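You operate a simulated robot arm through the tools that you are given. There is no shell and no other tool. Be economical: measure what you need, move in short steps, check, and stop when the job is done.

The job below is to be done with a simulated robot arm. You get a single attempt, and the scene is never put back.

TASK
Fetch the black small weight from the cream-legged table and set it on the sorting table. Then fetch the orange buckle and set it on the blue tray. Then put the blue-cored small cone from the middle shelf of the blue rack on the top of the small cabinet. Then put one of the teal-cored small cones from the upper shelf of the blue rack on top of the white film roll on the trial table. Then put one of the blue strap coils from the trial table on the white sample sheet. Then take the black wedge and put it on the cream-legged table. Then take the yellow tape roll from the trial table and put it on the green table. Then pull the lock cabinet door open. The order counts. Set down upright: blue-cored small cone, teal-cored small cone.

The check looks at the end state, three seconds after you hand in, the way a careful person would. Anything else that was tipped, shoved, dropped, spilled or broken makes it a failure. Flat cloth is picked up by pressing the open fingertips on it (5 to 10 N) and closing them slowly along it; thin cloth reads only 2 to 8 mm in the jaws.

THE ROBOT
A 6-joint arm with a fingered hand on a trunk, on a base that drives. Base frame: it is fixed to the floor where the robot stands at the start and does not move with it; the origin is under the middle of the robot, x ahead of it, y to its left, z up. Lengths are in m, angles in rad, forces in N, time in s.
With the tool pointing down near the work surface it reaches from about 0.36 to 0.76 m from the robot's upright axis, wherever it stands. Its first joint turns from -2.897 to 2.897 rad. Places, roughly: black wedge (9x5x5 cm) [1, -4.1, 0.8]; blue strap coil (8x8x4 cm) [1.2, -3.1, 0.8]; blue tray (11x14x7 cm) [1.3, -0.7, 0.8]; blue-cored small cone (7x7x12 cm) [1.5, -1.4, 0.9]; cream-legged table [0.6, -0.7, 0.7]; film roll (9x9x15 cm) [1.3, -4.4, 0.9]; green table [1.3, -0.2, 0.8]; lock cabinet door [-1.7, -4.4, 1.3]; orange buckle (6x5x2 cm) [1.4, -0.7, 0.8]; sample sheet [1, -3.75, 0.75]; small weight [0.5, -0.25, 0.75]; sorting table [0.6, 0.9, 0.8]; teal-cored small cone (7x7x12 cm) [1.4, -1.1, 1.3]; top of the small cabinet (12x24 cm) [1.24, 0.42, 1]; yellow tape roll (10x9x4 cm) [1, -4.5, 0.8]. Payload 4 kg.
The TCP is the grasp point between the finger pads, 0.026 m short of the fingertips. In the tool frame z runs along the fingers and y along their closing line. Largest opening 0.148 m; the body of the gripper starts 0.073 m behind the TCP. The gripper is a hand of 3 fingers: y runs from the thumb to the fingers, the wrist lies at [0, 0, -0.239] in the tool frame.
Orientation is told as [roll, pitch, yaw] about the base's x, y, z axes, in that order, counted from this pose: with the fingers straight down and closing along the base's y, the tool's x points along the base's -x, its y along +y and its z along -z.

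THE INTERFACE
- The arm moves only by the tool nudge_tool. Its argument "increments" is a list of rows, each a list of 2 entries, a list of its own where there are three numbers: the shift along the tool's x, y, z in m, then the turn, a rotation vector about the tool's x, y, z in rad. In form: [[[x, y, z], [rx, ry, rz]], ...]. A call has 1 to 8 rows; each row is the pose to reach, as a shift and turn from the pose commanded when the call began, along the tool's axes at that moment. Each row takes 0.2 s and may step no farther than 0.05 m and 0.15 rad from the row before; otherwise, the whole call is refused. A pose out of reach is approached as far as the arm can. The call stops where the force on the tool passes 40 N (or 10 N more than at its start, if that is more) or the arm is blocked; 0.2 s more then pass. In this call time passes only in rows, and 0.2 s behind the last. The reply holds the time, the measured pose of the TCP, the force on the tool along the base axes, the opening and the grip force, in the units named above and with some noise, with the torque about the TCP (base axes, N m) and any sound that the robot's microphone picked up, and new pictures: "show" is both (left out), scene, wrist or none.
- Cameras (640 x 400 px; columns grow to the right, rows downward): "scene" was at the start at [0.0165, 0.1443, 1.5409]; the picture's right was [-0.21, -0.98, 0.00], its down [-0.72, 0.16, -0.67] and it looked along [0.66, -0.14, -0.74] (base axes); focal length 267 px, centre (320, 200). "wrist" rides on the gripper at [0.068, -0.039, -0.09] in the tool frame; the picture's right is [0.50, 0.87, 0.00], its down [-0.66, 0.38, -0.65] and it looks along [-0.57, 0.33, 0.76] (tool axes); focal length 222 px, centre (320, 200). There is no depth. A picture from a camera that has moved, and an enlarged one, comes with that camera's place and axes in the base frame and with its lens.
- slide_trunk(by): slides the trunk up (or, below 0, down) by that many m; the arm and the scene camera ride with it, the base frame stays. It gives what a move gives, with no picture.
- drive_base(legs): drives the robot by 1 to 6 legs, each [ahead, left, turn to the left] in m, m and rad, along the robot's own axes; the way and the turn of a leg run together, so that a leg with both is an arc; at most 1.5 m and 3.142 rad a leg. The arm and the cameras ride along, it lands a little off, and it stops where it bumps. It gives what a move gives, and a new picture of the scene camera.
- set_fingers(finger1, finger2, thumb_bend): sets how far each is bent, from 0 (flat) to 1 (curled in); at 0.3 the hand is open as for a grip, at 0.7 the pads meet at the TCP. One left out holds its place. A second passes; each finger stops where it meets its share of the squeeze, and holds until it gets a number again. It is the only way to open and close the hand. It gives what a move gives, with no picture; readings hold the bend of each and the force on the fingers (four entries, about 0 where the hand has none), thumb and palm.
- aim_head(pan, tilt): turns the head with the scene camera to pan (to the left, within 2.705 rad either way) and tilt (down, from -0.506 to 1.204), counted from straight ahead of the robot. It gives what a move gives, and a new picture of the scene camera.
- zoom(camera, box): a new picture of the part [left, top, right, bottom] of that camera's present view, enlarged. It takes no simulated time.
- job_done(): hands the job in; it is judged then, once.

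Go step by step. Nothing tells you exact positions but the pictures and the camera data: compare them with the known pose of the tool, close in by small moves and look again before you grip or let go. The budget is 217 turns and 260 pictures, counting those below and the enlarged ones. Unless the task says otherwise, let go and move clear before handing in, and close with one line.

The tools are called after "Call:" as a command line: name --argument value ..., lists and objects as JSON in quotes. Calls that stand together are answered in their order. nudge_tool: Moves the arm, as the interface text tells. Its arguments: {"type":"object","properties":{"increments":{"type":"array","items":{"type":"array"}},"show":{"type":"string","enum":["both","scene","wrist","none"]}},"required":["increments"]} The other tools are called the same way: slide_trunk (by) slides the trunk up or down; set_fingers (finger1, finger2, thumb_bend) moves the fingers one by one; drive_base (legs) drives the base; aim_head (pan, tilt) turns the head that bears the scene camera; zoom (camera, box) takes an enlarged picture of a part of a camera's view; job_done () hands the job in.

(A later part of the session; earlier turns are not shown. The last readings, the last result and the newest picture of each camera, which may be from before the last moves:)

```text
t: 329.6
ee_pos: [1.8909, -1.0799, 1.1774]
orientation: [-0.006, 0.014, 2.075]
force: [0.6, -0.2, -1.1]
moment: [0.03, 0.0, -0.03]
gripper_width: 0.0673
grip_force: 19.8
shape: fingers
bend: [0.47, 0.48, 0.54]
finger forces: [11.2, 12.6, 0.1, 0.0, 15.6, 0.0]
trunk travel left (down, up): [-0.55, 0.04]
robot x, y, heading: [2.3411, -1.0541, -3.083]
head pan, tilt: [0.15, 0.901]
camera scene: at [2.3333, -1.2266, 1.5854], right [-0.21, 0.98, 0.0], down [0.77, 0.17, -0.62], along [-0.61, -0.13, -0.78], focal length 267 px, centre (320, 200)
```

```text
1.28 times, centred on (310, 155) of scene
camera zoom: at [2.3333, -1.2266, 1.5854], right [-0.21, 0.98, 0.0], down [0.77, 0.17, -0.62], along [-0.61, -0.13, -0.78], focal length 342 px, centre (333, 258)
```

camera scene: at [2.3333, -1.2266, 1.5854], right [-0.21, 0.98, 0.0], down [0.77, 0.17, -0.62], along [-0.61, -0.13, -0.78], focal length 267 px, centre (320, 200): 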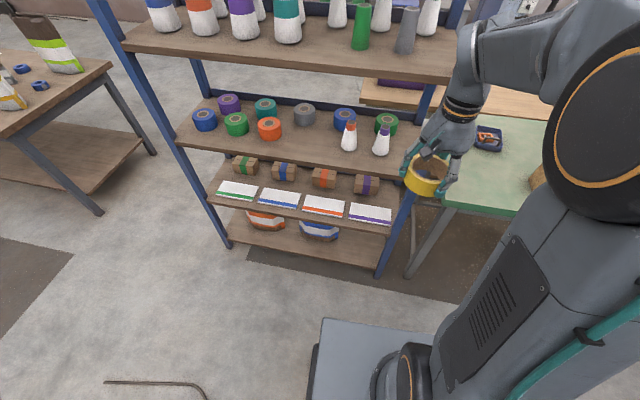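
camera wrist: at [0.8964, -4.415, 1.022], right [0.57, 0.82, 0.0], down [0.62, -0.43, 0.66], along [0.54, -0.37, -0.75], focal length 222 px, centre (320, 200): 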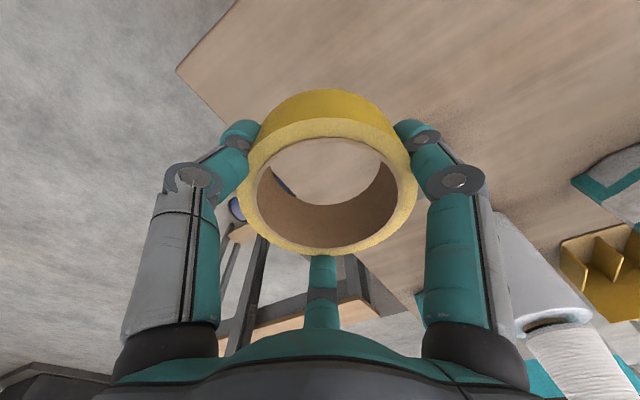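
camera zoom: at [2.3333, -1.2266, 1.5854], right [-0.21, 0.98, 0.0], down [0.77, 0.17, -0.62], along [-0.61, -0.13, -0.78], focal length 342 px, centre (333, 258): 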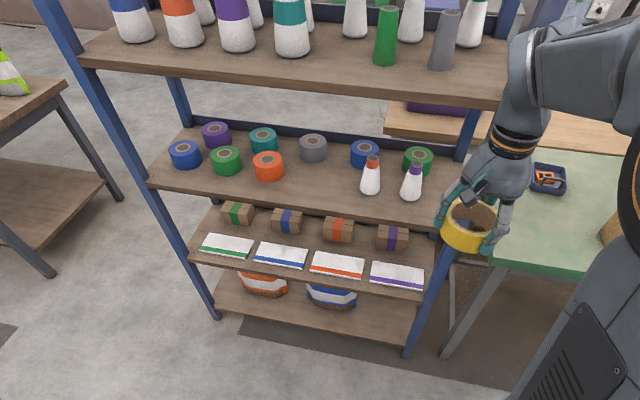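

All on the rack is still in place. Moving right first, then ahead to the table.

Call:
drive_base --legs '[[0, -0.31, -0.06], [0.3, 0, 0]]'

Call:
zoom --camera "scene" --box '[300, 60, 620, 300]'

```text
t: 333.3
ee_pos: [1.5782, -0.7498, 1.1771]
orientation: [-0.008, 0.014, 2.029]
force: [-1.0, 0.3, -0.9]
moment: [0.01, -0.02, -0.01]
gripper_width: 0.0676
grip_force: 20.0
shape: fingers
bend: [0.47, 0.48, 0.54]
finger forces: [11.2, 12.6, 0.0, 0.1, 15.5, 0.1]
trunk travel left (down, up): [-0.55, 0.04]
robot x, y, heading: [2.0293, -0.7442, -3.122]
head pan, tilt: [0.15, 0.901]
camera scene: at [2.0137, -0.9175, 1.5854], right [-0.16, 0.99, 0.0], down [0.77, 0.13, -0.62], along [-0.61, -0.1, -0.78], focal length 267 px, centre (320, 200)
```

scene: 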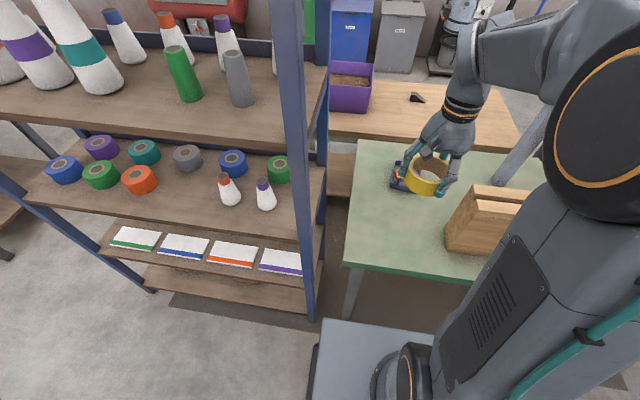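

```text
1.67 times, centred on (460, 180) of scene
camera zoom: at [2.0137, -0.9175, 1.5854], right [-0.16, 0.99, 0.0], down [0.77, 0.13, -0.62], along [-0.61, -0.1, -0.78], focal length 445 px, centre (87, 233)
```

zoom: 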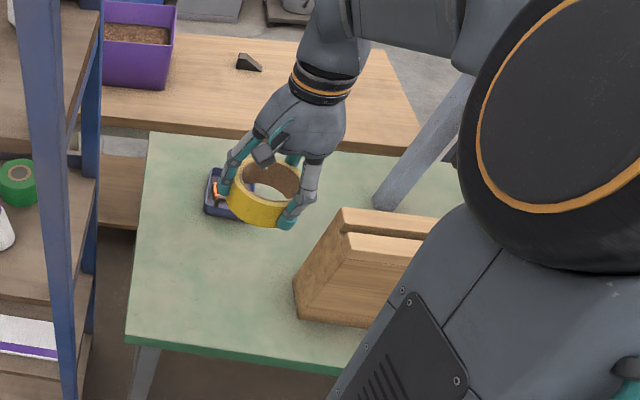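

The free patch is right below. Moving to [1.51, -0.765] and lowering to 0.89.

Call:
nudge_tool --increments '[[[-0.006, 0.023, 0.04], [0, 0, 0]], [[-0.012, 0.045, 0.08], [0, 0, 0]], [[-0.0166, 0.0676, 0.12], [0, 0, 0]], [[-0.0166, 0.0676, 0.165], [0, 0, 0]], [[-0.0166, 0.0676, 0.21], [0, 0, 0]], [[-0.0166, 0.0676, 0.255], [0, 0, 0]], [[-0.0166, 0.0676, 0.285], [0, 0, 0]]]'

Call:
zoom --camera "scene" --box '[340, 140, 500, 260]'

```text
t: 334.9
ee_pos: [1.5145, -0.766, 0.8909]
orientation: [-0.007, 0.015, 2.028]
force: [-0.2, -0.2, -1.4]
moment: [0.01, -0.01, 0.01]
gripper_width: 0.0671
grip_force: 19.5
shape: fingers
bend: [0.47, 0.48, 0.54]
finger forces: [11.1, 12.4, 0.0, 0.0, 15.4, 0.0]
trunk travel left (down, up): [-0.55, 0.04]
robot x, y, heading: [2.0286, -0.7454, -3.127]
head pan, tilt: [0.15, 0.901]
camera scene: at [2.0139, -0.9175, 1.5855], right [-0.16, 0.99, 0.0], down [0.77, 0.13, -0.62], along [-0.61, -0.1, -0.78], focal length 267 px, centre (320, 200)
camera wrist: at [1.5781, -0.8096, 0.9831], right [-0.56, -0.83, 0.0], down [-0.64, 0.43, 0.64], along [-0.53, 0.36, -0.77], focal length 222 px, centre (320, 200)
```

scene: 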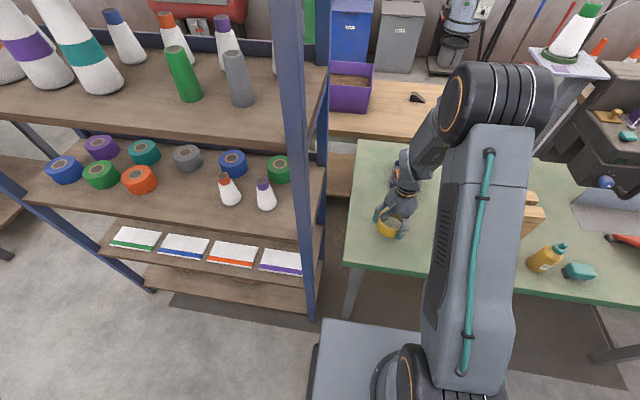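
wrist: 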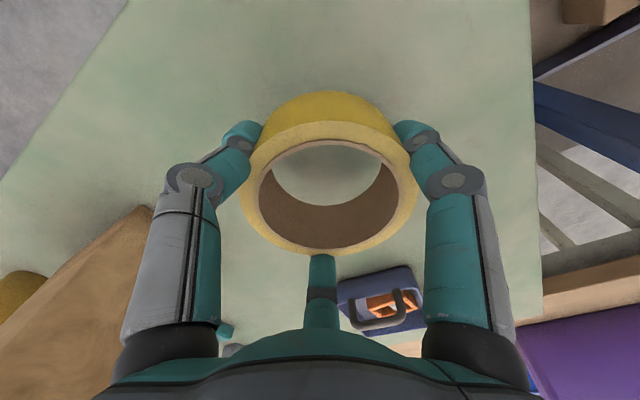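

```text
3.33 times, centred on (420, 200) of scene
camera zoom: at [2.0139, -0.9175, 1.5855], right [-0.16, 0.99, 0.0], down [0.77, 0.13, -0.62], along [-0.61, -0.1, -0.78], focal length 890 px, centre (-13, 200)
```

zoom: 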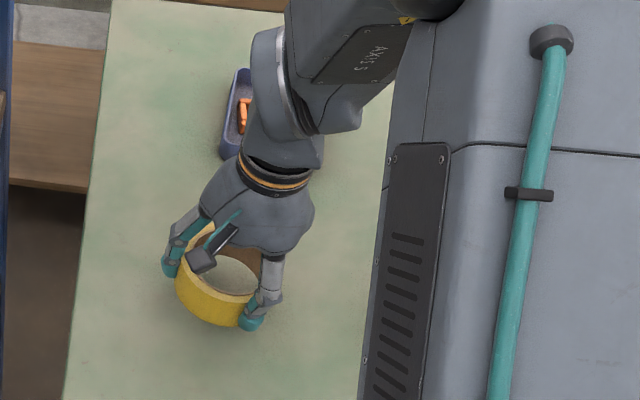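

Clear on all sides. Lowering slowly to contact.

Call:
nudge_tool --increments '[[[0, 0, 0.01], [0, 0, 0]], [[0, 0, 0.018], [0, 0, 0]], [[0, 0, 0.024], [0, 0, 0]], [[0, 0, 0.029], [0, 0, 0]], [[0, 0, 0.034], [0, 0, 0]]]' --show "none"

```text
t: 336.1
ee_pos: [1.5157, -0.7666, 0.8575]
orientation: [-0.007, 0.013, 2.03]
force: [-0.1, -0.5, -1.6]
moment: [0.0, -0.04, -0.02]
gripper_width: 0.0672
grip_force: 20.0
shape: fingers
bend: [0.47, 0.48, 0.54]
finger forces: [11.1, 12.4, 0.0, 0.1, 15.4, 0.0]
trunk travel left (down, up): [-0.55, 0.04]
robot x, y, heading: [2.0294, -0.7489, -3.131]
head pan, tilt: [0.15, 0.901]
```

Call:
nudge_tool --increments '[[[0, 0, 0.005], [0, 0, 0]], [[0, 0, 0.01], [0, 0, 0]], [[0, 0, 0.014], [0, 0, 0]], [[0, 0, 0.018], [0, 0, 0]]]' --show "none"

```text
t: 336.8
ee_pos: [1.5146, -0.7668, 0.8539]
orientation: [0.003, 0.01, 2.025]
force: [5.1, -1.0, 24.7]
moment: [0.7, 0.2, -0.16]
gripper_width: 0.0673
grip_force: 34.3
shape: fingers
bend: [0.47, 0.47, 0.54]
finger forces: [9.8, 33.5, 0.0, 0.0, 25.5, 0.1]
trunk travel left (down, up): [-0.55, 0.04]
robot x, y, heading: [2.0292, -0.7437, -3.129]
head pan, tilt: [0.15, 0.901]
stopped in row 3: the force on the tool passed its limit at 51 N (the readings are from after the stop); the commanded pose is now the measured one
```

Contact. Easing 3 mm, releasing and rising.

Call:
nudge_tool --increments '[[[0, 0, -0.004], [0, 0, 0]]]' --show "none"

Call:
set_fingers --finger1 0.4 --finger2 0.4 --thumb_bend 0.45

Call:
nudge_tool --increments '[[[0, 0, -0.03], [0, 0, 0]], [[0, 0, -0.07], [0, 0, 0]], [[0, 0, -0.12], [0, 0, 0]], [[0, 0, -0.17], [0, 0, 0]], [[0, 0, -0.22], [0, 0, 0]], [[0, 0, -0.27], [0, 0, 0]], [[0, 0, -0.32], [0, 0, 0]]]'

```text
t: 337.1
ee_pos: [1.5129, -0.7676, 0.8535]
orientation: [-0.001, 0.012, 2.027]
force: [0.1, 1.2, 0.4]
moment: [0.08, 0.07, -0.05]
gripper_width: 0.0673
grip_force: 20.1
shape: fingers
bend: [0.47, 0.47, 0.54]
finger forces: [10.4, 14.4, 0.1, 0.0, 15.3, 0.0]
trunk travel left (down, up): [-0.55, 0.04]
robot x, y, heading: [2.0277, -0.7448, -3.127]
head pan, tilt: [0.15, 0.901]
```

```text
t: 338.1
ee_pos: [1.5134, -0.7671, 0.8543]
orientation: [-0.003, 0.009, 2.027]
force: [0.5, -0.1, 0.2]
moment: [0.0, -0.03, 0.03]
gripper_width: 0.0865
grip_force: 0.2
shape: fingers
bend: [0.4, 0.4, 0.45]
finger forces: [0.0, 0.0, 0.0, 0.0, 0.1, 0.0]
trunk travel left (down, up): [-0.55, 0.04]
robot x, y, heading: [2.0295, -0.7454, -3.13]
head pan, tilt: [0.15, 0.901]
```

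```text
t: 339.8
ee_pos: [1.5129, -0.7632, 1.1745]
orientation: [-0.003, 0.01, 2.028]
force: [-0.1, -0.4, -0.4]
moment: [-0.01, 0.01, 0.03]
gripper_width: 0.0867
grip_force: 0.2
shape: fingers
bend: [0.4, 0.4, 0.45]
finger forces: [0.0, 0.0, 0.0, 0.1, 0.0, 0.1]
trunk travel left (down, up): [-0.55, 0.04]
robot x, y, heading: [2.0284, -0.746, -3.132]
head pan, tilt: [0.15, 0.901]
camera scene: at [2.0145, -0.9175, 1.5854], right [-0.16, 0.99, 0.0], down [0.77, 0.13, -0.62], along [-0.61, -0.1, -0.78], focal length 267 px, centre (320, 200)
camera wrist: at [1.5767, -0.807, 1.2658], right [-0.56, -0.83, 0.0], down [-0.63, 0.43, 0.65], along [-0.54, 0.36, -0.76], focal length 222 px, centre (320, 200)
```

scene: 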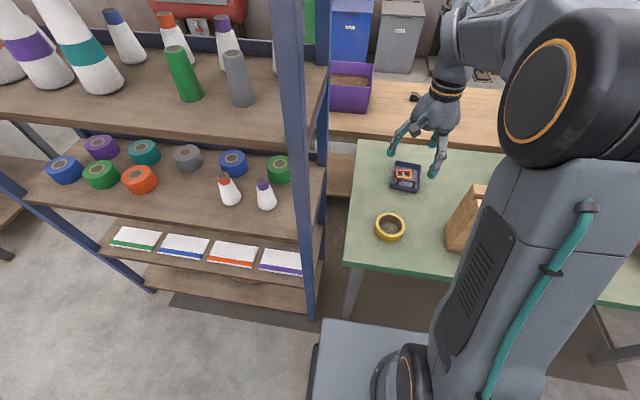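
wrist: 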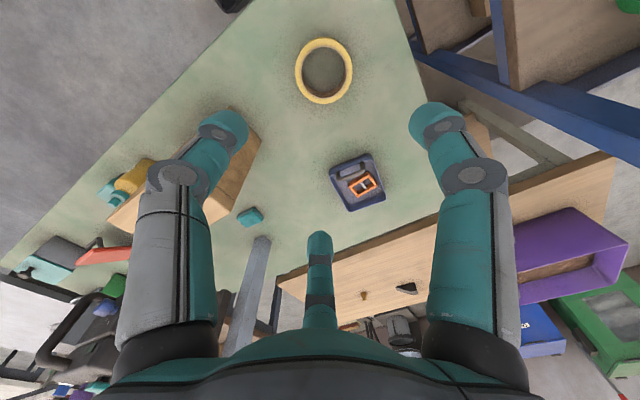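

The tape roll lies on the green table beside the tray. Last: the lock cabinet door on the far wall near [-1.7, -4.4, 1.3]. Driving back through the corridor, facing -x.

Call:
drive_base --legs '[[-0.3, 0, -0.01], [0, 1.2, 0], [0, 0.48, 0], [1.3, 0, 0], [1.3, 0, 0]]'

Call:
aim_head --pan 0.6 --tilt 0.2

```text
t: 362.0
ee_pos: [-0.7455, -2.4808, 1.1739]
orientation: [-0.004, 0.012, 2.047]
force: [0.2, 0.2, 0.0]
moment: [0.01, 0.01, 0.02]
gripper_width: 0.0865
grip_force: 0.1
shape: fingers
bend: [0.4, 0.4, 0.45]
finger forces: [0.0, 0.0, 0.0, 0.0, 0.0, 0.1]
trunk travel left (down, up): [-0.55, 0.04]
robot x, y, heading: [-0.2322, -2.4503, -3.109]
head pan, tilt: [0.15, 0.901]
camera scene: at [-0.2412, -2.6244, 1.5854], right [-0.18, 0.98, 0.0], down [0.77, 0.14, -0.62], along [-0.61, -0.11, -0.78], focal length 267 px, centre (320, 200)
```

scene: 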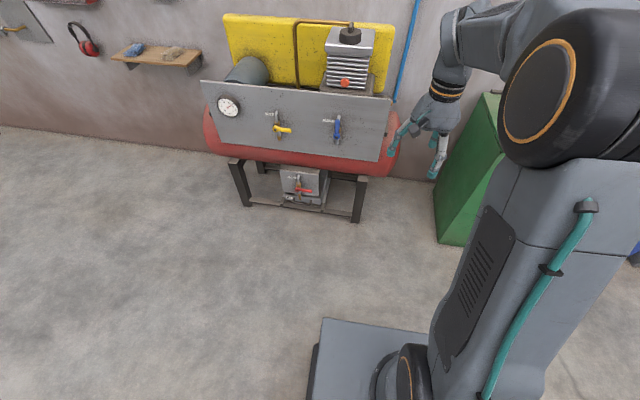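

```text
t: 363.1
ee_pos: [-0.7455, -2.4806, 1.1733]
orientation: [-0.001, 0.012, 2.047]
force: [-0.5, -0.8, 0.5]
moment: [-0.03, -0.02, -0.02]
gripper_width: 0.0864
grip_force: 0.0
shape: fingers
bend: [0.4, 0.4, 0.45]
finger forces: [0.1, 0.1, 0.1, 0.0, 0.0, 0.0]
trunk travel left (down, up): [-0.55, 0.04]
robot x, y, heading: [-0.2311, -2.4517, -3.109]
head pan, tilt: [0.6, 0.201]
camera scene: at [-0.242, -2.6658, 1.6469], right [-0.59, 0.81, 0.0], down [0.16, 0.12, -0.98], along [-0.79, -0.58, -0.2], focal length 267 px, centre (320, 200)
```

scene: 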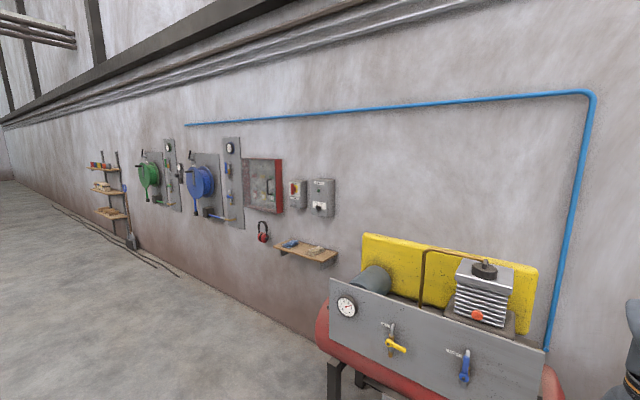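

The lock cabinet is the wall box with a red side and a see-through door. Enlarging it.

Call:
zoom --camera "scene" --box '[220, 140, 350, 235]'

Call:
drive_base --legs '[[0, 1.0, -0.03], [0, 0.95, 0]]'

Call:
aim_head --pan 0.2 --tilt 0.25

```text
4.21 times, centred on (285, 188) of scene
camera zoom: at [-0.242, -2.6658, 1.6469], right [-0.59, 0.81, 0.0], down [0.16, 0.12, -0.98], along [-0.79, -0.58, -0.2], focal length 1124 px, centre (467, 253)
```

zoom: 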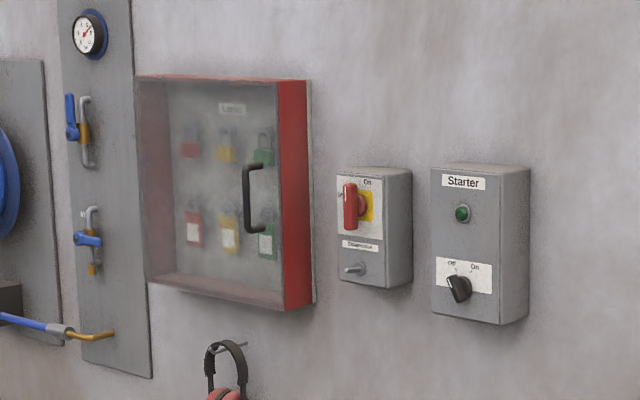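

```text
t: 372.9
ee_pos: [-0.756, -4.4132, 1.174]
orientation: [-0.003, 0.008, 1.978]
force: [0.0, 0.3, 0.2]
moment: [0.01, 0.01, 0.01]
gripper_width: 0.0867
grip_force: 0.1
shape: fingers
bend: [0.4, 0.4, 0.45]
finger forces: [0.0, 0.1, 0.1, 0.0, 0.1, 0.0]
trunk travel left (down, up): [-0.55, 0.04]
robot x, y, heading: [-0.2405, -4.4219, 3.105]
head pan, tilt: [0.6, 0.201]
camera scene: at [-0.2659, -4.6329, 1.647], right [-0.54, 0.84, 0.0], down [0.17, 0.11, -0.98], along [-0.83, -0.53, -0.2], focal length 267 px, centre (320, 200)
```

scene: 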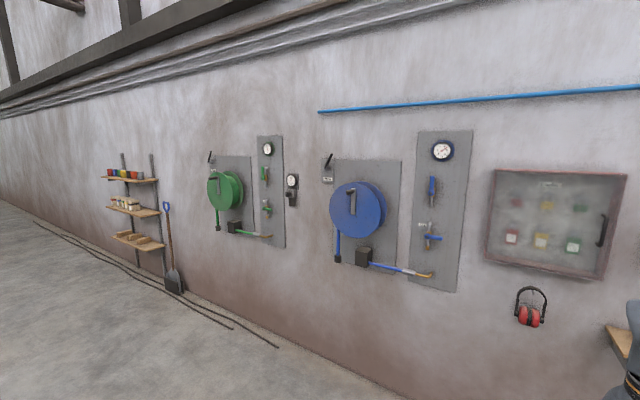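

```text
t: 373.8
ee_pos: [-0.7554, -4.4127, 1.174]
orientation: [-0.002, 0.01, 1.979]
force: [0.2, 0.3, 1.4]
moment: [0.01, -0.04, 0.02]
gripper_width: 0.0865
grip_force: 0.1
shape: fingers
bend: [0.4, 0.4, 0.45]
finger forces: [0.1, 0.0, 0.0, 0.1, 0.1, 0.0]
trunk travel left (down, up): [-0.55, 0.04]
robot x, y, heading: [-0.2403, -4.4211, 3.106]
head pan, tilt: [0.201, 0.25]
camera scene: at [-0.2793, -4.5984, 1.6424], right [-0.17, 0.99, 0.0], down [0.24, 0.04, -0.97], along [-0.96, -0.16, -0.25], focal length 267 px, centre (320, 200)
```

scene: 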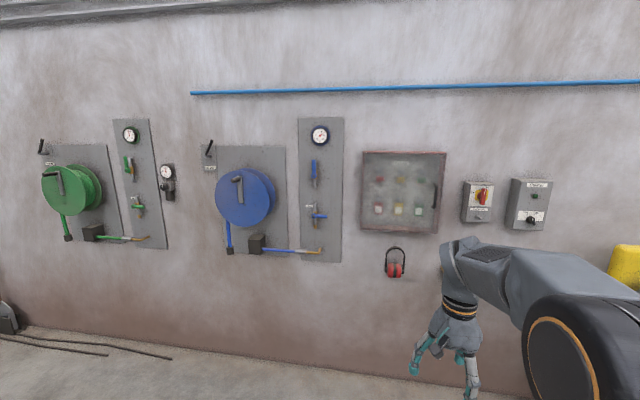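

The cabinet's bar handle is vertical at about [-1.689, -4.237, 1.324], on the right; the hinge is on the left (y≈-4.61). I'll turn the hand back and tilt it horizontal here in the open.

Call:
nudge_tool --increments '[[[0, 0, 0], [0, 0, -0.145]], [[0, 0, 0], [0, 0, -0.29]], [[0, 0, 0], [0, 0, -0.435]], [[0, 0, 0], [0, 0, -0.58]], [[0, 0, 0], [0, 0, -0.725]], [[0, 0, 0], [0, 0, -0.87]], [[0, 0, 0], [0, 0, -1.015]], [[0, 0, 0], [0, 0, -1.16]]]' --show "none"

Call:
nudge_tool --increments '[[[-0.02, 0, -0.02], [0, -0.14, 0]], [[-0.04, 0, -0.04], [0, -0.28, 0]], [[-0.06, 0, -0.06], [0, -0.42, 0]], [[-0.08, 0, -0.08], [0, -0.56, 0]], [[-0.1, 0, -0.1], [0, -0.7, 0]], [[-0.12, 0, -0.12], [0, -0.84, 0]], [[-0.14, 0, -0.14], [0, -0.98, 0]], [[-0.16, 0, -0.15], [0, -1.12, 0]]]' --show "scene"

```text
t: 375.6
ee_pos: [-0.7553, -4.4128, 1.1738]
orientation: [0.009, 0.006, 3.139]
force: [-0.3, 0.4, 0.7]
moment: [0.04, 0.01, 0.01]
gripper_width: 0.0866
grip_force: 0.0
shape: fingers
bend: [0.4, 0.4, 0.45]
finger forces: [0.0, 0.0, 0.1, 0.0, 0.0, 0.0]
trunk travel left (down, up): [-0.55, 0.04]
robot x, y, heading: [-0.2426, -4.4193, 3.112]
head pan, tilt: [0.201, 0.25]
```

```text
t: 377.4
ee_pos: [-0.9175, -4.4106, 1.3231]
orientation: [0.023, -1.116, 3.118]
force: [-0.7, -0.2, 0.8]
moment: [-0.01, -0.02, 0.01]
gripper_width: 0.0868
grip_force: 0.1
shape: fingers
bend: [0.4, 0.4, 0.45]
finger forces: [0.1, 0.1, 0.0, 0.0, 0.0, 0.0]
trunk travel left (down, up): [-0.55, 0.04]
robot x, y, heading: [-0.2389, -4.4164, 3.112]
head pan, tilt: [0.201, 0.25]
camera scene: at [-0.2795, -4.5983, 1.6424], right [-0.16, 0.99, 0.0], down [0.24, 0.04, -0.97], along [-0.96, -0.16, -0.25], focal length 267 px, centre (320, 200)
```

scene: 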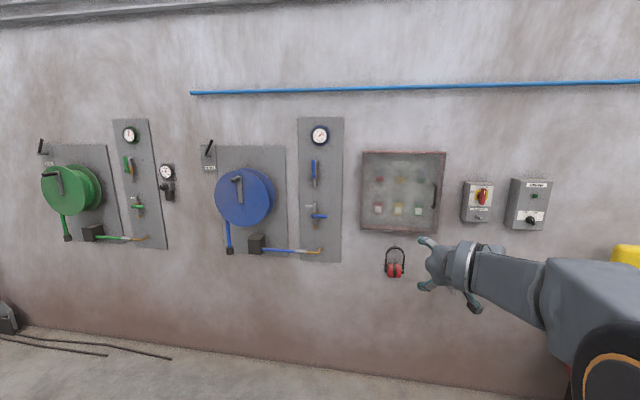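

Height is right (1.323). I'll level the hand a bit more, then drive up close to the handle.

Call:
nudge_tool --increments '[[[0, 0, 0], [0, -0.13, 0]], [[0, 0, 0], [0, -0.25, 0]]]' --show "none"

Call:
drive_base --legs '[[0, -0.165, 0.028], [0.64, 0, 0]]'

Call:
nudge_tool --increments '[[[0, 0, 0], [0, 0, 0]]]' --show "wrist"

```text
t: 378.0
ee_pos: [-0.917, -4.4108, 1.3233]
orientation: [0.05, -1.366, 3.088]
force: [0.1, -0.6, 0.8]
moment: [0.0, -0.02, 0.03]
gripper_width: 0.0864
grip_force: 0.0
shape: fingers
bend: [0.4, 0.4, 0.45]
finger forces: [0.0, 0.0, 0.1, 0.0, 0.0, 0.0]
trunk travel left (down, up): [-0.55, 0.04]
robot x, y, heading: [-0.2415, -4.4193, 3.104]
head pan, tilt: [0.201, 0.25]
```

```text
t: 382.6
ee_pos: [-1.5618, -4.2615, 1.3231]
orientation: [0.048, -1.365, 3.118]
force: [0.6, -0.9, -0.1]
moment: [-0.03, 0.0, -0.01]
gripper_width: 0.0868
grip_force: 0.0
shape: fingers
bend: [0.4, 0.4, 0.45]
finger forces: [0.1, 0.0, 0.0, 0.0, 0.0, 0.0]
trunk travel left (down, up): [-0.55, 0.04]
robot x, y, heading: [-0.8834, -4.2511, 3.133]
head pan, tilt: [0.201, 0.25]
camera scene: at [-0.9193, -4.4323, 1.6424], right [-0.19, 0.98, 0.0], down [0.24, 0.05, -0.97], along [-0.95, -0.18, -0.25], focal length 267 px, centre (320, 200)
```

scene: 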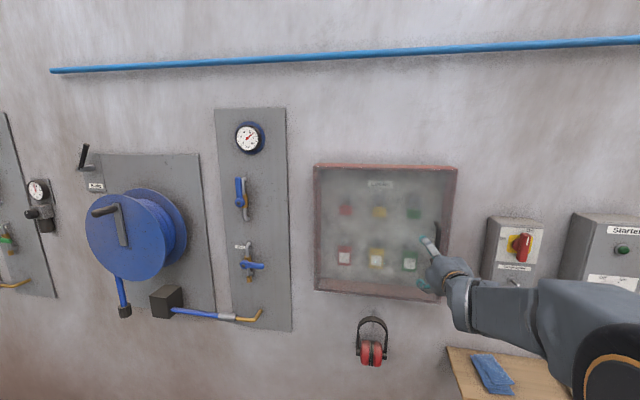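

```text
t: 383.0
ee_pos: [-1.5616, -4.2611, 1.3231]
orientation: [0.048, -1.365, 3.117]
force: [-0.1, -0.5, -0.3]
moment: [0.0, 0.04, 0.0]
gripper_width: 0.0866
grip_force: 0.1
shape: fingers
bend: [0.4, 0.4, 0.45]
finger forces: [0.0, 0.0, 0.0, 0.0, 0.0, 0.0]
trunk travel left (down, up): [-0.55, 0.04]
robot x, y, heading: [-0.8861, -4.2524, 3.133]
head pan, tilt: [0.201, 0.25]
camera wrist: at [-1.4603, -4.2215, 1.2752], right [0.12, -0.87, -0.48], down [0.51, -0.36, 0.78], along [-0.85, -0.34, 0.4], focal length 222 px, centre (320, 200)
```

wrist: 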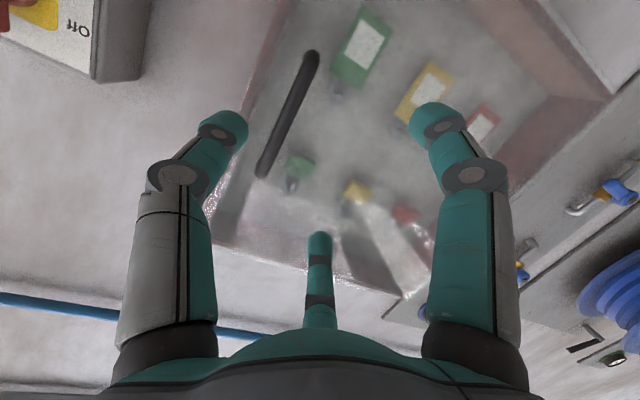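

The bar spans z 1.257–1.378 at y -4.237. I'll shift 2.4 cm and advance so the fingers straddle it.

Call:
nudge_tool --increments '[[[-0.005, -0.012, 0.035], [0, 0, 0]], [[-0.01, -0.024, 0.07], [0, 0, 0]]]' --show "wrist"

```text
t: 383.6
ee_pos: [-1.6329, -4.2376, 1.319]
orientation: [0.047, -1.363, 3.119]
force: [0.0, 0.1, -0.6]
moment: [0.01, 0.01, -0.01]
gripper_width: 0.0867
grip_force: 0.0
shape: fingers
bend: [0.4, 0.4, 0.45]
finger forces: [0.0, 0.1, 0.0, 0.0, 0.0, 0.1]
trunk travel left (down, up): [-0.55, 0.04]
robot x, y, heading: [-0.8849, -4.2519, 3.132]
head pan, tilt: [0.201, 0.25]
camera wrist: at [-1.5317, -4.1978, 1.2708], right [0.12, -0.87, -0.48], down [0.51, -0.36, 0.78], along [-0.85, -0.34, 0.4], focal length 222 px, centre (320, 200)
```

wrist: 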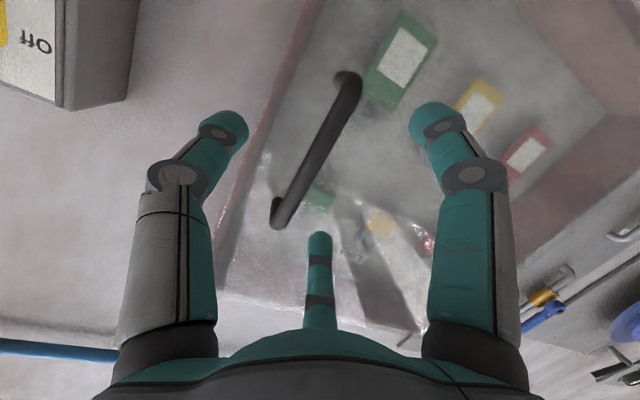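

The bar sits between thumb and fingers. Advancing 3.5 cm more and closing.

Call:
nudge_tool --increments '[[[-0.004, 0.0, 0.018], [0, 0, 0]], [[-0.005, 0.0, 0.033], [0, 0, 0]]]' --show "none"

Call:
set_fingers --finger1 0.72 --finger2 0.72 --thumb_bend 0.72

Call:
zoom --camera "wrist" --box '[140, 40, 500, 265]'

```text
t: 384.2
ee_pos: [-1.6642, -4.2407, 1.3179]
orientation: [0.05, -1.363, 3.118]
force: [-0.5, 0.5, 0.7]
moment: [0.01, -0.02, 0.03]
gripper_width: 0.0867
grip_force: 0.1
shape: fingers
bend: [0.4, 0.4, 0.45]
finger forces: [0.0, 0.0, 0.0, 0.0, 0.0, 0.0]
trunk travel left (down, up): [-0.55, 0.04]
robot x, y, heading: [-0.8833, -4.2499, 3.136]
head pan, tilt: [0.201, 0.25]
```

```text
t: 385.2
ee_pos: [-1.6658, -4.2396, 1.3169]
orientation: [0.048, -1.364, 3.117]
force: [-0.2, 0.9, -1.5]
moment: [0.03, -0.02, -0.04]
gripper_width: 0.0057
grip_force: 5.3
shape: fingers
bend: [0.67, 0.71, 0.69]
finger forces: [3.3, 2.6, 0.1, 0.0, 5.2, 0.0]
trunk travel left (down, up): [-0.55, 0.04]
robot x, y, heading: [-0.8906, -4.2523, 3.134]
head pan, tilt: [0.201, 0.25]
```

```text
1.78 times, centred on (320, 152) of wrist
camera zoom: at [-1.5639, -4.1999, 1.2693], right [0.12, -0.87, -0.48], down [0.51, -0.36, 0.78], along [-0.85, -0.34, 0.4], focal length 395 px, centre (320, 284)
```

zoom: 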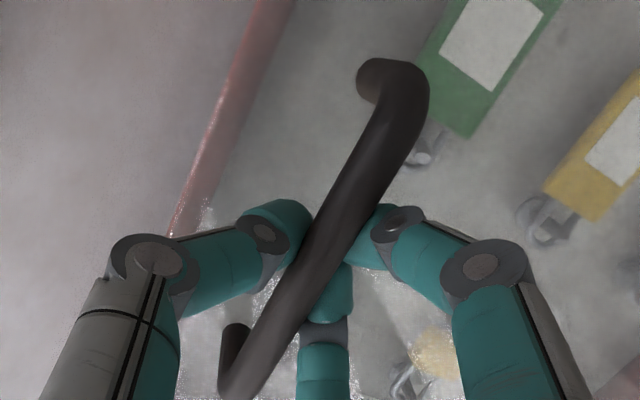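

The fingers are round the bar; I'll curl them a bit tighter and pull 4 cm back along the door's arc.

Call:
set_fingers --finger1 0.85 --finger2 0.85 --thumb_bend 0.85

Call:
nudge_tool --increments '[[[0.002, 0, -0.01], [0, 0, 0]], [[0.004, 0, -0.02], [0, 0, 0]], [[0.006, 0.001, -0.03], [0, 0, 0]], [[0.008, 0.002, -0.04], [0, 0, 0]]]'

```text
t: 386.2
ee_pos: [-1.6649, -4.2404, 1.3179]
orientation: [0.048, -1.366, 3.119]
force: [0.0, 2.1, -1.2]
moment: [-0.01, -0.01, 0.0]
gripper_width: 0.0004
grip_force: 0.0
shape: fingers
bend: [0.77, 0.8, 0.76]
finger forces: [0.1, 0.0, 0.0, 0.0, 0.0, 0.0]
trunk travel left (down, up): [-0.55, 0.04]
robot x, y, heading: [-0.883, -4.2538, 3.134]
head pan, tilt: [0.201, 0.25]
```

```text
t: 387.2
ee_pos: [-1.6247, -4.2426, 1.3156]
orientation: [0.04, -1.365, 3.125]
force: [-2.0, -9.7, 0.8]
moment: [-0.17, 0.03, -0.03]
gripper_width: 0.0
grip_force: 12.1
shape: fingers
bend: [0.77, 0.81, 0.76]
finger forces: [24.0, 0.4, 0.0, 0.0, 0.1, 0.0]
trunk travel left (down, up): [-0.55, 0.04]
robot x, y, heading: [-0.882, -4.2537, 3.134]
head pan, tilt: [0.201, 0.25]
camera scene: at [-0.9194, -4.4341, 1.6422], right [-0.19, 0.98, 0.0], down [0.24, 0.05, -0.97], along [-0.95, -0.18, -0.25], focal length 267 px, centre (320, 200)
camera wrist: at [-1.5244, -4.2034, 1.2692], right [0.12, -0.87, -0.48], down [0.51, -0.36, 0.78], along [-0.85, -0.34, 0.4], focal length 222 px, centre (320, 200)
```

scene: 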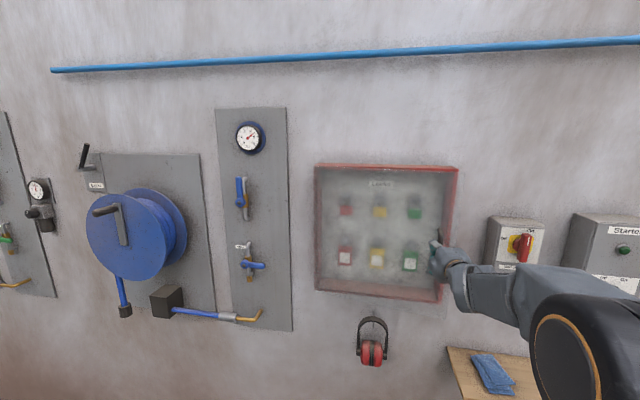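
wrist: 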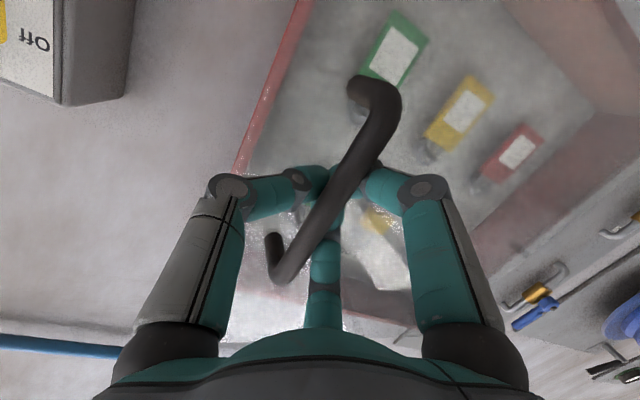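

The door seems to be coming. Continuing the pull along the arc, letting the hand yaw with it.

Call:
nudge_tool --increments '[[[0.004, 0.003, -0.02], [0.04, 0, 0]], [[0.008, 0.008, -0.04], [0.08, 0, 0]], [[0.012, 0.014, -0.06], [0.13, 0, 0]], [[0.016, 0.021, -0.08], [0.18, 0, 0]]]'

```text
t: 388.2
ee_pos: [-1.5454, -4.2659, 1.3172]
orientation: [-0.161, -1.36, -3.136]
force: [-14.6, -28.0, -3.6]
moment: [-0.11, 0.08, -0.23]
gripper_width: 0.0
grip_force: 20.0
shape: fingers
bend: [0.77, 0.81, 0.78]
finger forces: [32.0, 7.9, 0.0, 0.0, 0.1, 0.1]
trunk travel left (down, up): [-0.55, 0.04]
robot x, y, heading: [-0.8842, -4.2538, 3.13]
head pan, tilt: [0.201, 0.25]
camera scene: at [-0.9221, -4.4376, 1.6417], right [-0.19, 0.98, 0.0], down [0.24, 0.05, -0.97], along [-0.95, -0.18, -0.25], focal length 267 px, centre (320, 200)
camera wrist: at [-1.4383, -4.2426, 1.2712], right [-0.03, -0.86, -0.52], down [0.44, -0.47, 0.76], along [-0.9, -0.21, 0.39], focal length 222 px, centre (320, 200)
```

scene: 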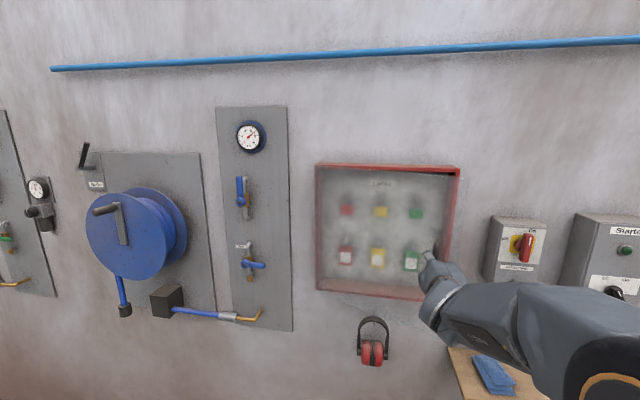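
wrist: 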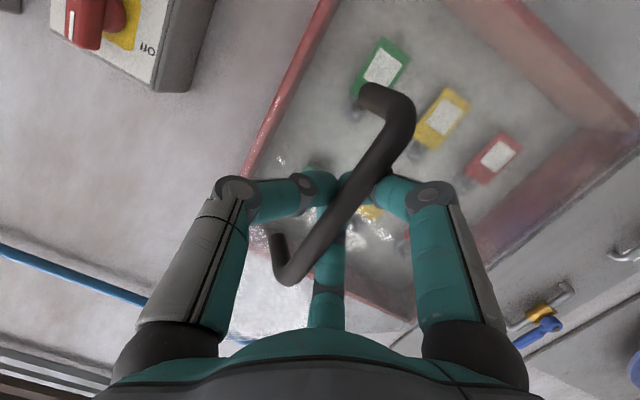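

The door is swinging (≈18°). Continuing along the arc with more sideways travel.

Call:
nudge_tool --increments '[[[0.0065, 0.0064, -0.031], [0.09, 0, 0]], [[0.013, 0.0158, -0.0625], [0.18, 0, 0]], [[0.0197, 0.0282, -0.0946], [0.27, 0, 0]], [[0.0265, 0.0454, -0.1275], [0.36, 0, 0]]]'

```text
t: 388.8
ee_pos: [-1.4927, -4.2948, 1.3169]
orientation: [-0.317, -1.361, -3.134]
force: [-19.9, -25.6, -3.2]
moment: [-0.04, -0.01, -0.23]
gripper_width: 0.0007
grip_force: 19.9
shape: fingers
bend: [0.77, 0.82, 0.8]
finger forces: [27.1, 11.8, 0.1, 0.0, 0.0, 0.0]
trunk travel left (down, up): [-0.55, 0.04]
robot x, y, heading: [-0.8829, -4.2535, 3.133]
head pan, tilt: [0.201, 0.25]
stopped in row 3: the force on the tool passed its limit at 44 N (the readings are from after the stop); the commanded pose is now the measured one
camera scene: at [-0.9236, -4.4377, 1.6418], right [-0.19, 0.98, 0.0], down [0.25, 0.05, -0.97], along [-0.95, -0.19, -0.25], focal length 267 px, centre (320, 200)
camera wrist: at [-1.3836, -4.286, 1.2711], right [-0.15, -0.82, -0.55], down [0.36, -0.56, 0.75], along [-0.92, -0.08, 0.38], focal length 222 px, centre (320, 200)
```

scene: 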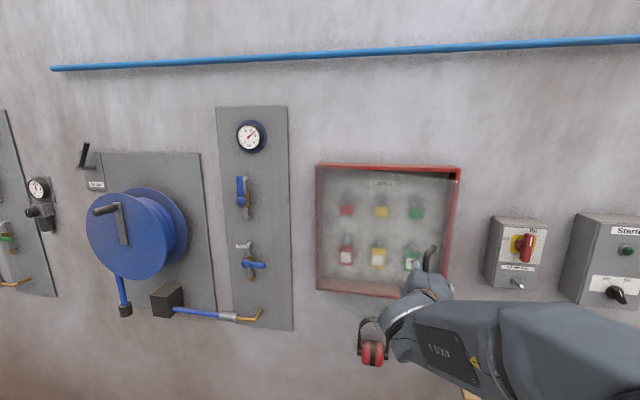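
wrist: 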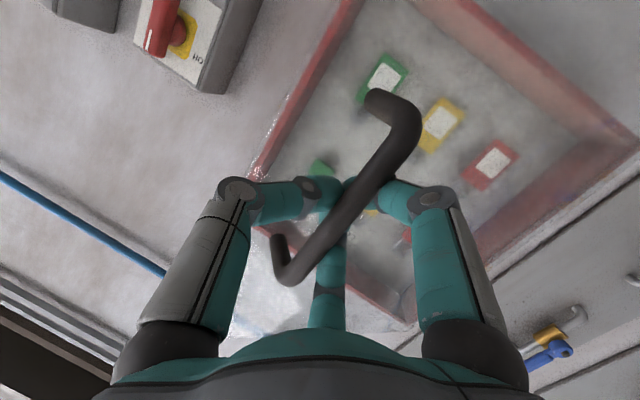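

The force is mostly radial: I'm pulling outward too far. I'll relieve toward the hinge and continue on a tighter arc.

Call:
nudge_tool --increments '[[[0, 0.013, 0.001], [0, 0, 0]], [[0.0067, 0.021, -0.0323], [0.08, 0, 0]], [[0.0135, 0.0324, -0.0646], [0.17, 0, 0]], [[0.02, 0.0473, -0.096], [0.26, 0, 0]]]'

```text
t: 390.0
ee_pos: [-1.415, -4.369, 1.3149]
orientation: [-0.571, -1.366, -3.138]
force: [-25.5, -18.6, 1.3]
moment: [-0.11, -0.02, -0.3]
gripper_width: 0.0003
grip_force: 24.4
shape: fingers
bend: [0.78, 0.82, 0.8]
finger forces: [25.0, 13.2, 0.0, 0.1, 10.0, 0.1]
trunk travel left (down, up): [-0.55, 0.04]
robot x, y, heading: [-0.8876, -4.2558, 3.132]
head pan, tilt: [0.201, 0.25]
stopped in row 4: the force on the tool passed its limit at 44 N (the readings are from after the stop); the commanded pose is now the measured one
camera scene: at [-0.9248, -4.4366, 1.6418], right [-0.19, 0.98, 0.0], down [0.25, 0.05, -0.97], along [-0.95, -0.18, -0.25], focal length 267 px, centre (320, 200)
camera wrist: at [-1.3065, -4.3856, 1.268], right [-0.35, -0.73, -0.58], down [0.21, -0.67, 0.71], along [-0.91, 0.13, 0.39], focal length 222 px, centre (320, 200)
```

scene: 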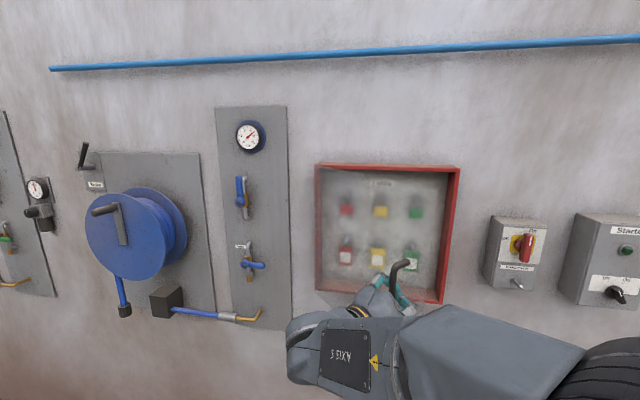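
wrist: 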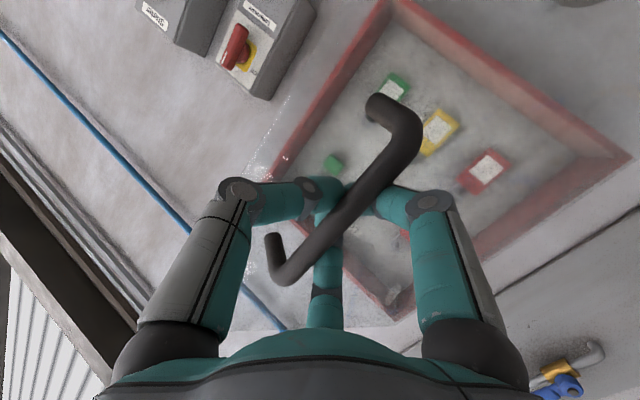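

The door is open about 55° (effective radius ≈0.31). Continuing to swing it toward 80°.

Call:
nudge_tool --increments '[[[-0.0007, 0.0094, 0.0033], [0, 0, 0]], [[0.0056, 0.0233, -0.0268], [0.09, 0, 0]], [[0.0116, 0.0404, -0.0555], [0.18, 0, 0]], [[0.017, 0.061, -0.0818], [0.27, 0, 0]], [[0.0225, 0.0853, -0.108], [0.36, 0, 0]]]'

```text
t: 391.2
ee_pos: [-1.3617, -4.4936, 1.3012]
orientation: [-0.933, -1.367, 3.142]
force: [-1.1, -0.9, -2.1]
moment: [-0.03, 0.04, -0.03]
gripper_width: 0.0002
grip_force: 0.5
shape: fingers
bend: [0.78, 0.81, 0.8]
finger forces: [1.3, 0.0, 0.0, 0.0, 0.0, 0.0]
trunk travel left (down, up): [-0.55, 0.04]
robot x, y, heading: [-0.8877, -4.2549, 3.131]
head pan, tilt: [0.201, 0.25]
camera scene: at [-0.9198, -4.4334, 1.6422], right [-0.19, 0.98, 0.0], down [0.24, 0.05, -0.97], along [-0.95, -0.18, -0.25], focal length 267 px, centre (320, 200)
camera wrist: at [-1.2638, -4.5442, 1.2532], right [-0.58, -0.52, -0.63], down [-0.05, -0.75, 0.66], along [-0.81, 0.41, 0.41], focal length 222 px, centre (320, 200)
```

scene: 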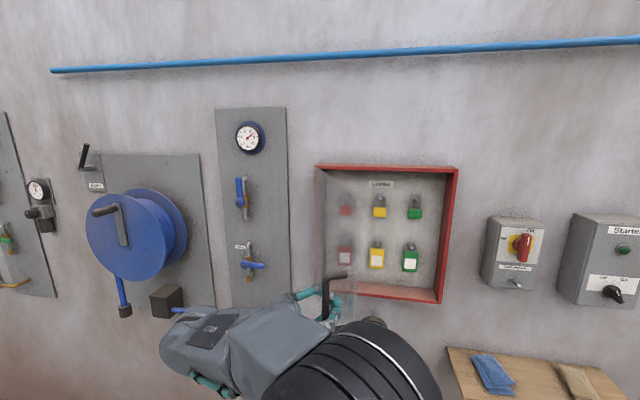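
wrist: 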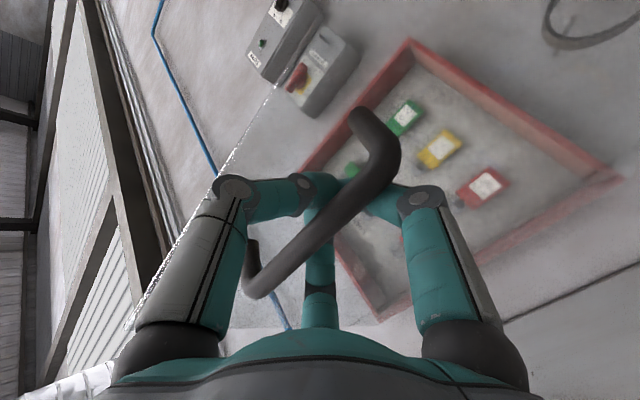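

The door stands open about 75–80° with almost no force on the hand. Opening the fingers and withdrawing along the hand axis.

Call:
set_fingers --finger1 0.4 --finger2 0.4 --thumb_bend 0.4

Call:
nudge_tool --increments '[[[0, 0, -0.03], [0, 0, 0]], [[0, 0, -0.06], [0, 0, 0]], [[0, 0, -0.09], [0, 0, 0]], [[0, 0, -0.12], [0, 0, 0]]]'

```text
t: 392.2
ee_pos: [-1.3611, -4.4916, 1.3016]
orientation: [-0.923, -1.368, 3.135]
force: [0.6, 0.9, 0.2]
moment: [0.02, 0.02, 0.02]
gripper_width: 0.0946
grip_force: 0.0
shape: fingers
bend: [0.4, 0.4, 0.4]
finger forces: [0.0, 0.0, 0.0, 0.0, 0.0, 0.0]
trunk travel left (down, up): [-0.55, 0.04]
robot x, y, heading: [-0.883, -4.2547, 3.134]
head pan, tilt: [0.201, 0.25]
```

```text
t: 393.2
ee_pos: [-1.3411, -4.5458, 1.3104]
orientation: [-0.925, -1.37, 3.14]
force: [0.3, -0.5, -0.1]
moment: [-0.02, 0.01, -0.01]
gripper_width: 0.0946
grip_force: 0.0
shape: fingers
bend: [0.4, 0.4, 0.4]
finger forces: [0.0, 0.1, 0.0, 0.0, 0.0, 0.0]
out of reach, approached as far as the arm can: row 2, 3, 4
trunk travel left (down, up): [-0.55, 0.04]
robot x, y, heading: [-0.8853, -4.2545, 3.133]
head pan, tilt: [0.201, 0.25]
camera scene: at [-0.9194, -4.4328, 1.6424], right [-0.19, 0.98, 0.0], down [0.24, 0.05, -0.97], along [-0.95, -0.18, -0.25], focal length 267 px, centre (320, 200)
camera wrist: at [-1.2435, -4.5958, 1.2617], right [-0.58, -0.52, -0.63], down [-0.04, -0.75, 0.66], along [-0.81, 0.41, 0.41], focal length 222 px, centre (320, 200)
```

scene: 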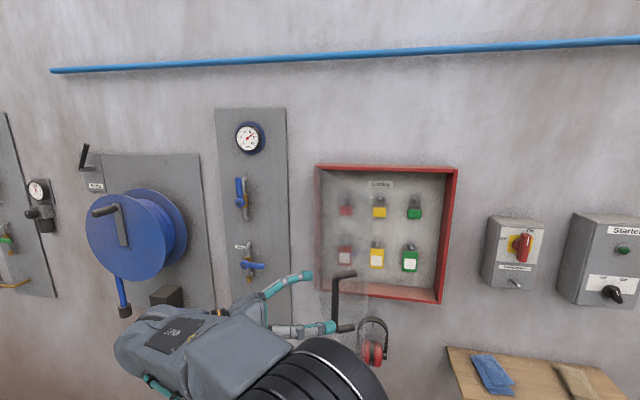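
wrist: 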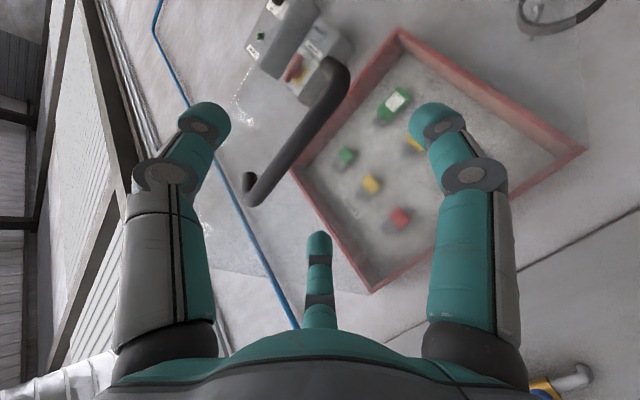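

The door stays open. The bar is nearly out of the fingers; I'll move the base away along the hand's axis to clear it.

Call:
drive_base --legs '[[-0.1, 0.14, 0], [-0.5, 0.05, 0]]'

Call:
aim_head --pan -0.1 --tilt 0.25

```text
t: 397.2
ee_pos: [-0.741, -4.7379, 1.3105]
orientation: [-0.924, -1.369, 3.137]
force: [0.0, -0.5, 0.2]
moment: [0.05, -0.01, 0.03]
gripper_width: 0.095
grip_force: 0.2
shape: fingers
bend: [0.4, 0.4, 0.4]
finger forces: [0.0, 0.0, 0.0, 0.1, 0.1, 0.1]
trunk travel left (down, up): [-0.55, 0.04]
robot x, y, heading: [-0.2819, -4.4459, 3.131]
head pan, tilt: [0.201, 0.25]
camera scene: at [-0.3195, -4.626, 1.6424], right [-0.19, 0.98, 0.0], down [0.24, 0.05, -0.97], along [-0.95, -0.18, -0.25], focal length 267 px, centre (320, 200)
```

scene: 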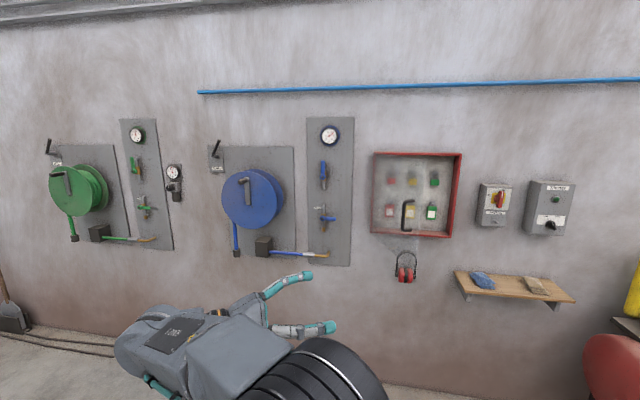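

```text
t: 398.0
ee_pos: [-0.7405, -4.7378, 1.3111]
orientation: [-0.924, -1.369, 3.136]
force: [0.0, 0.0, 0.6]
moment: [0.01, 0.01, 0.01]
gripper_width: 0.0947
grip_force: 0.2
shape: fingers
bend: [0.4, 0.4, 0.4]
finger forces: [0.1, 0.0, 0.0, 0.0, 0.1, 0.0]
trunk travel left (down, up): [-0.55, 0.04]
robot x, y, heading: [-0.286, -4.447, 3.126]
head pan, tilt: [-0.099, 0.25]
camera scene: at [-0.3207, -4.5982, 1.6424], right [0.11, 0.99, 0.0], down [0.25, -0.03, -0.97], along [-0.96, 0.11, -0.25], focal length 267 px, centre (320, 200)
```

scene: 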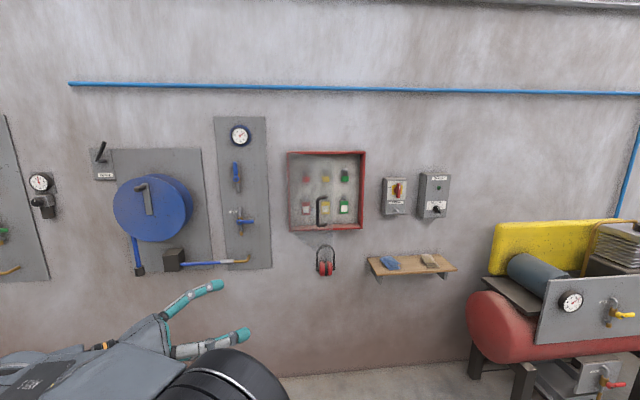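

Call:
zoom --camera "scene" --box '[260, 130, 400, 250]'

```text
3.33 times, centred on (330, 190) of scene
camera zoom: at [-0.3207, -4.5982, 1.6424], right [0.11, 0.99, 0.0], down [0.25, -0.03, -0.97], along [-0.96, 0.11, -0.25], focal length 890 px, centre (287, 233)
```

zoom: 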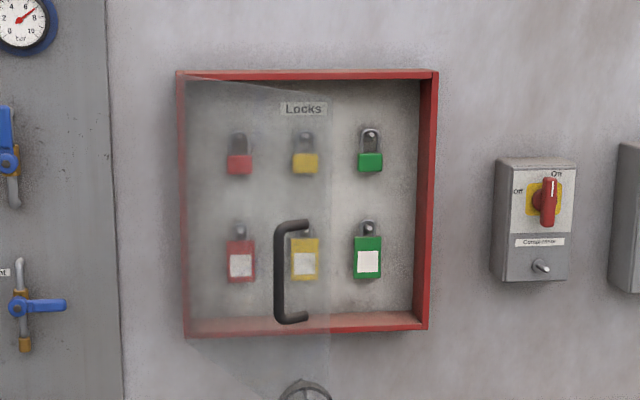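

The glass door is open about 65°. To be safe I'll nudge it a bit wider from the inside: first bring the hand straight ahead with closed fingers.

Call:
set_fingers --finger1 0.7 --finger2 0.7 --thumb_bend 0.7

Call:
nudge_tool --increments '[[[-0.01, -0.004, 0.046], [-0.12, 0, 0]], [[-0.02, -0.008, 0.092], [-0.24, 0, 0]], [[-0.03, -0.012, 0.138], [-0.36, 0, 0]], [[-0.04, -0.016, 0.184], [-0.48, 0, 0]], [[-0.05, -0.02, 0.23], [-0.6, 0, 0]], [[-0.06, -0.024, 0.276], [-0.72, 0, 0]], [[-0.07, -0.028, 0.322], [-0.84, 0, 0]], [[-0.08, -0.03, 0.368], [-0.94, 0, 0]]]' --show "none"

```text
t: 399.0
ee_pos: [-0.7423, -4.737, 1.3106]
orientation: [-0.925, -1.369, 3.136]
force: [0.4, 0.5, -0.8]
moment: [0.01, -0.01, 0.02]
gripper_width: 0.0002
grip_force: 0.1
shape: fingers
bend: [0.69, 0.69, 0.7]
finger forces: [0.0, 0.0, 0.1, 0.1, 0.1, 0.0]
trunk travel left (down, up): [-0.55, 0.04]
robot x, y, heading: [-0.285, -4.4461, 3.134]
head pan, tilt: [-0.099, 0.25]
```

```text
t: 400.8
ee_pos: [-0.9491, -4.4199, 1.3495]
orientation: [0.074, -1.368, 3.07]
force: [-0.2, -1.5, -0.1]
moment: [0.04, -0.01, -0.05]
gripper_width: 0.0
grip_force: 0.1
shape: fingers
bend: [0.69, 0.69, 0.7]
finger forces: [0.0, 0.1, 0.0, 0.0, 0.0, 0.0]
trunk travel left (down, up): [-0.55, 0.04]
robot x, y, heading: [-0.2861, -4.4473, 3.128]
head pan, tilt: [-0.099, 0.25]
```

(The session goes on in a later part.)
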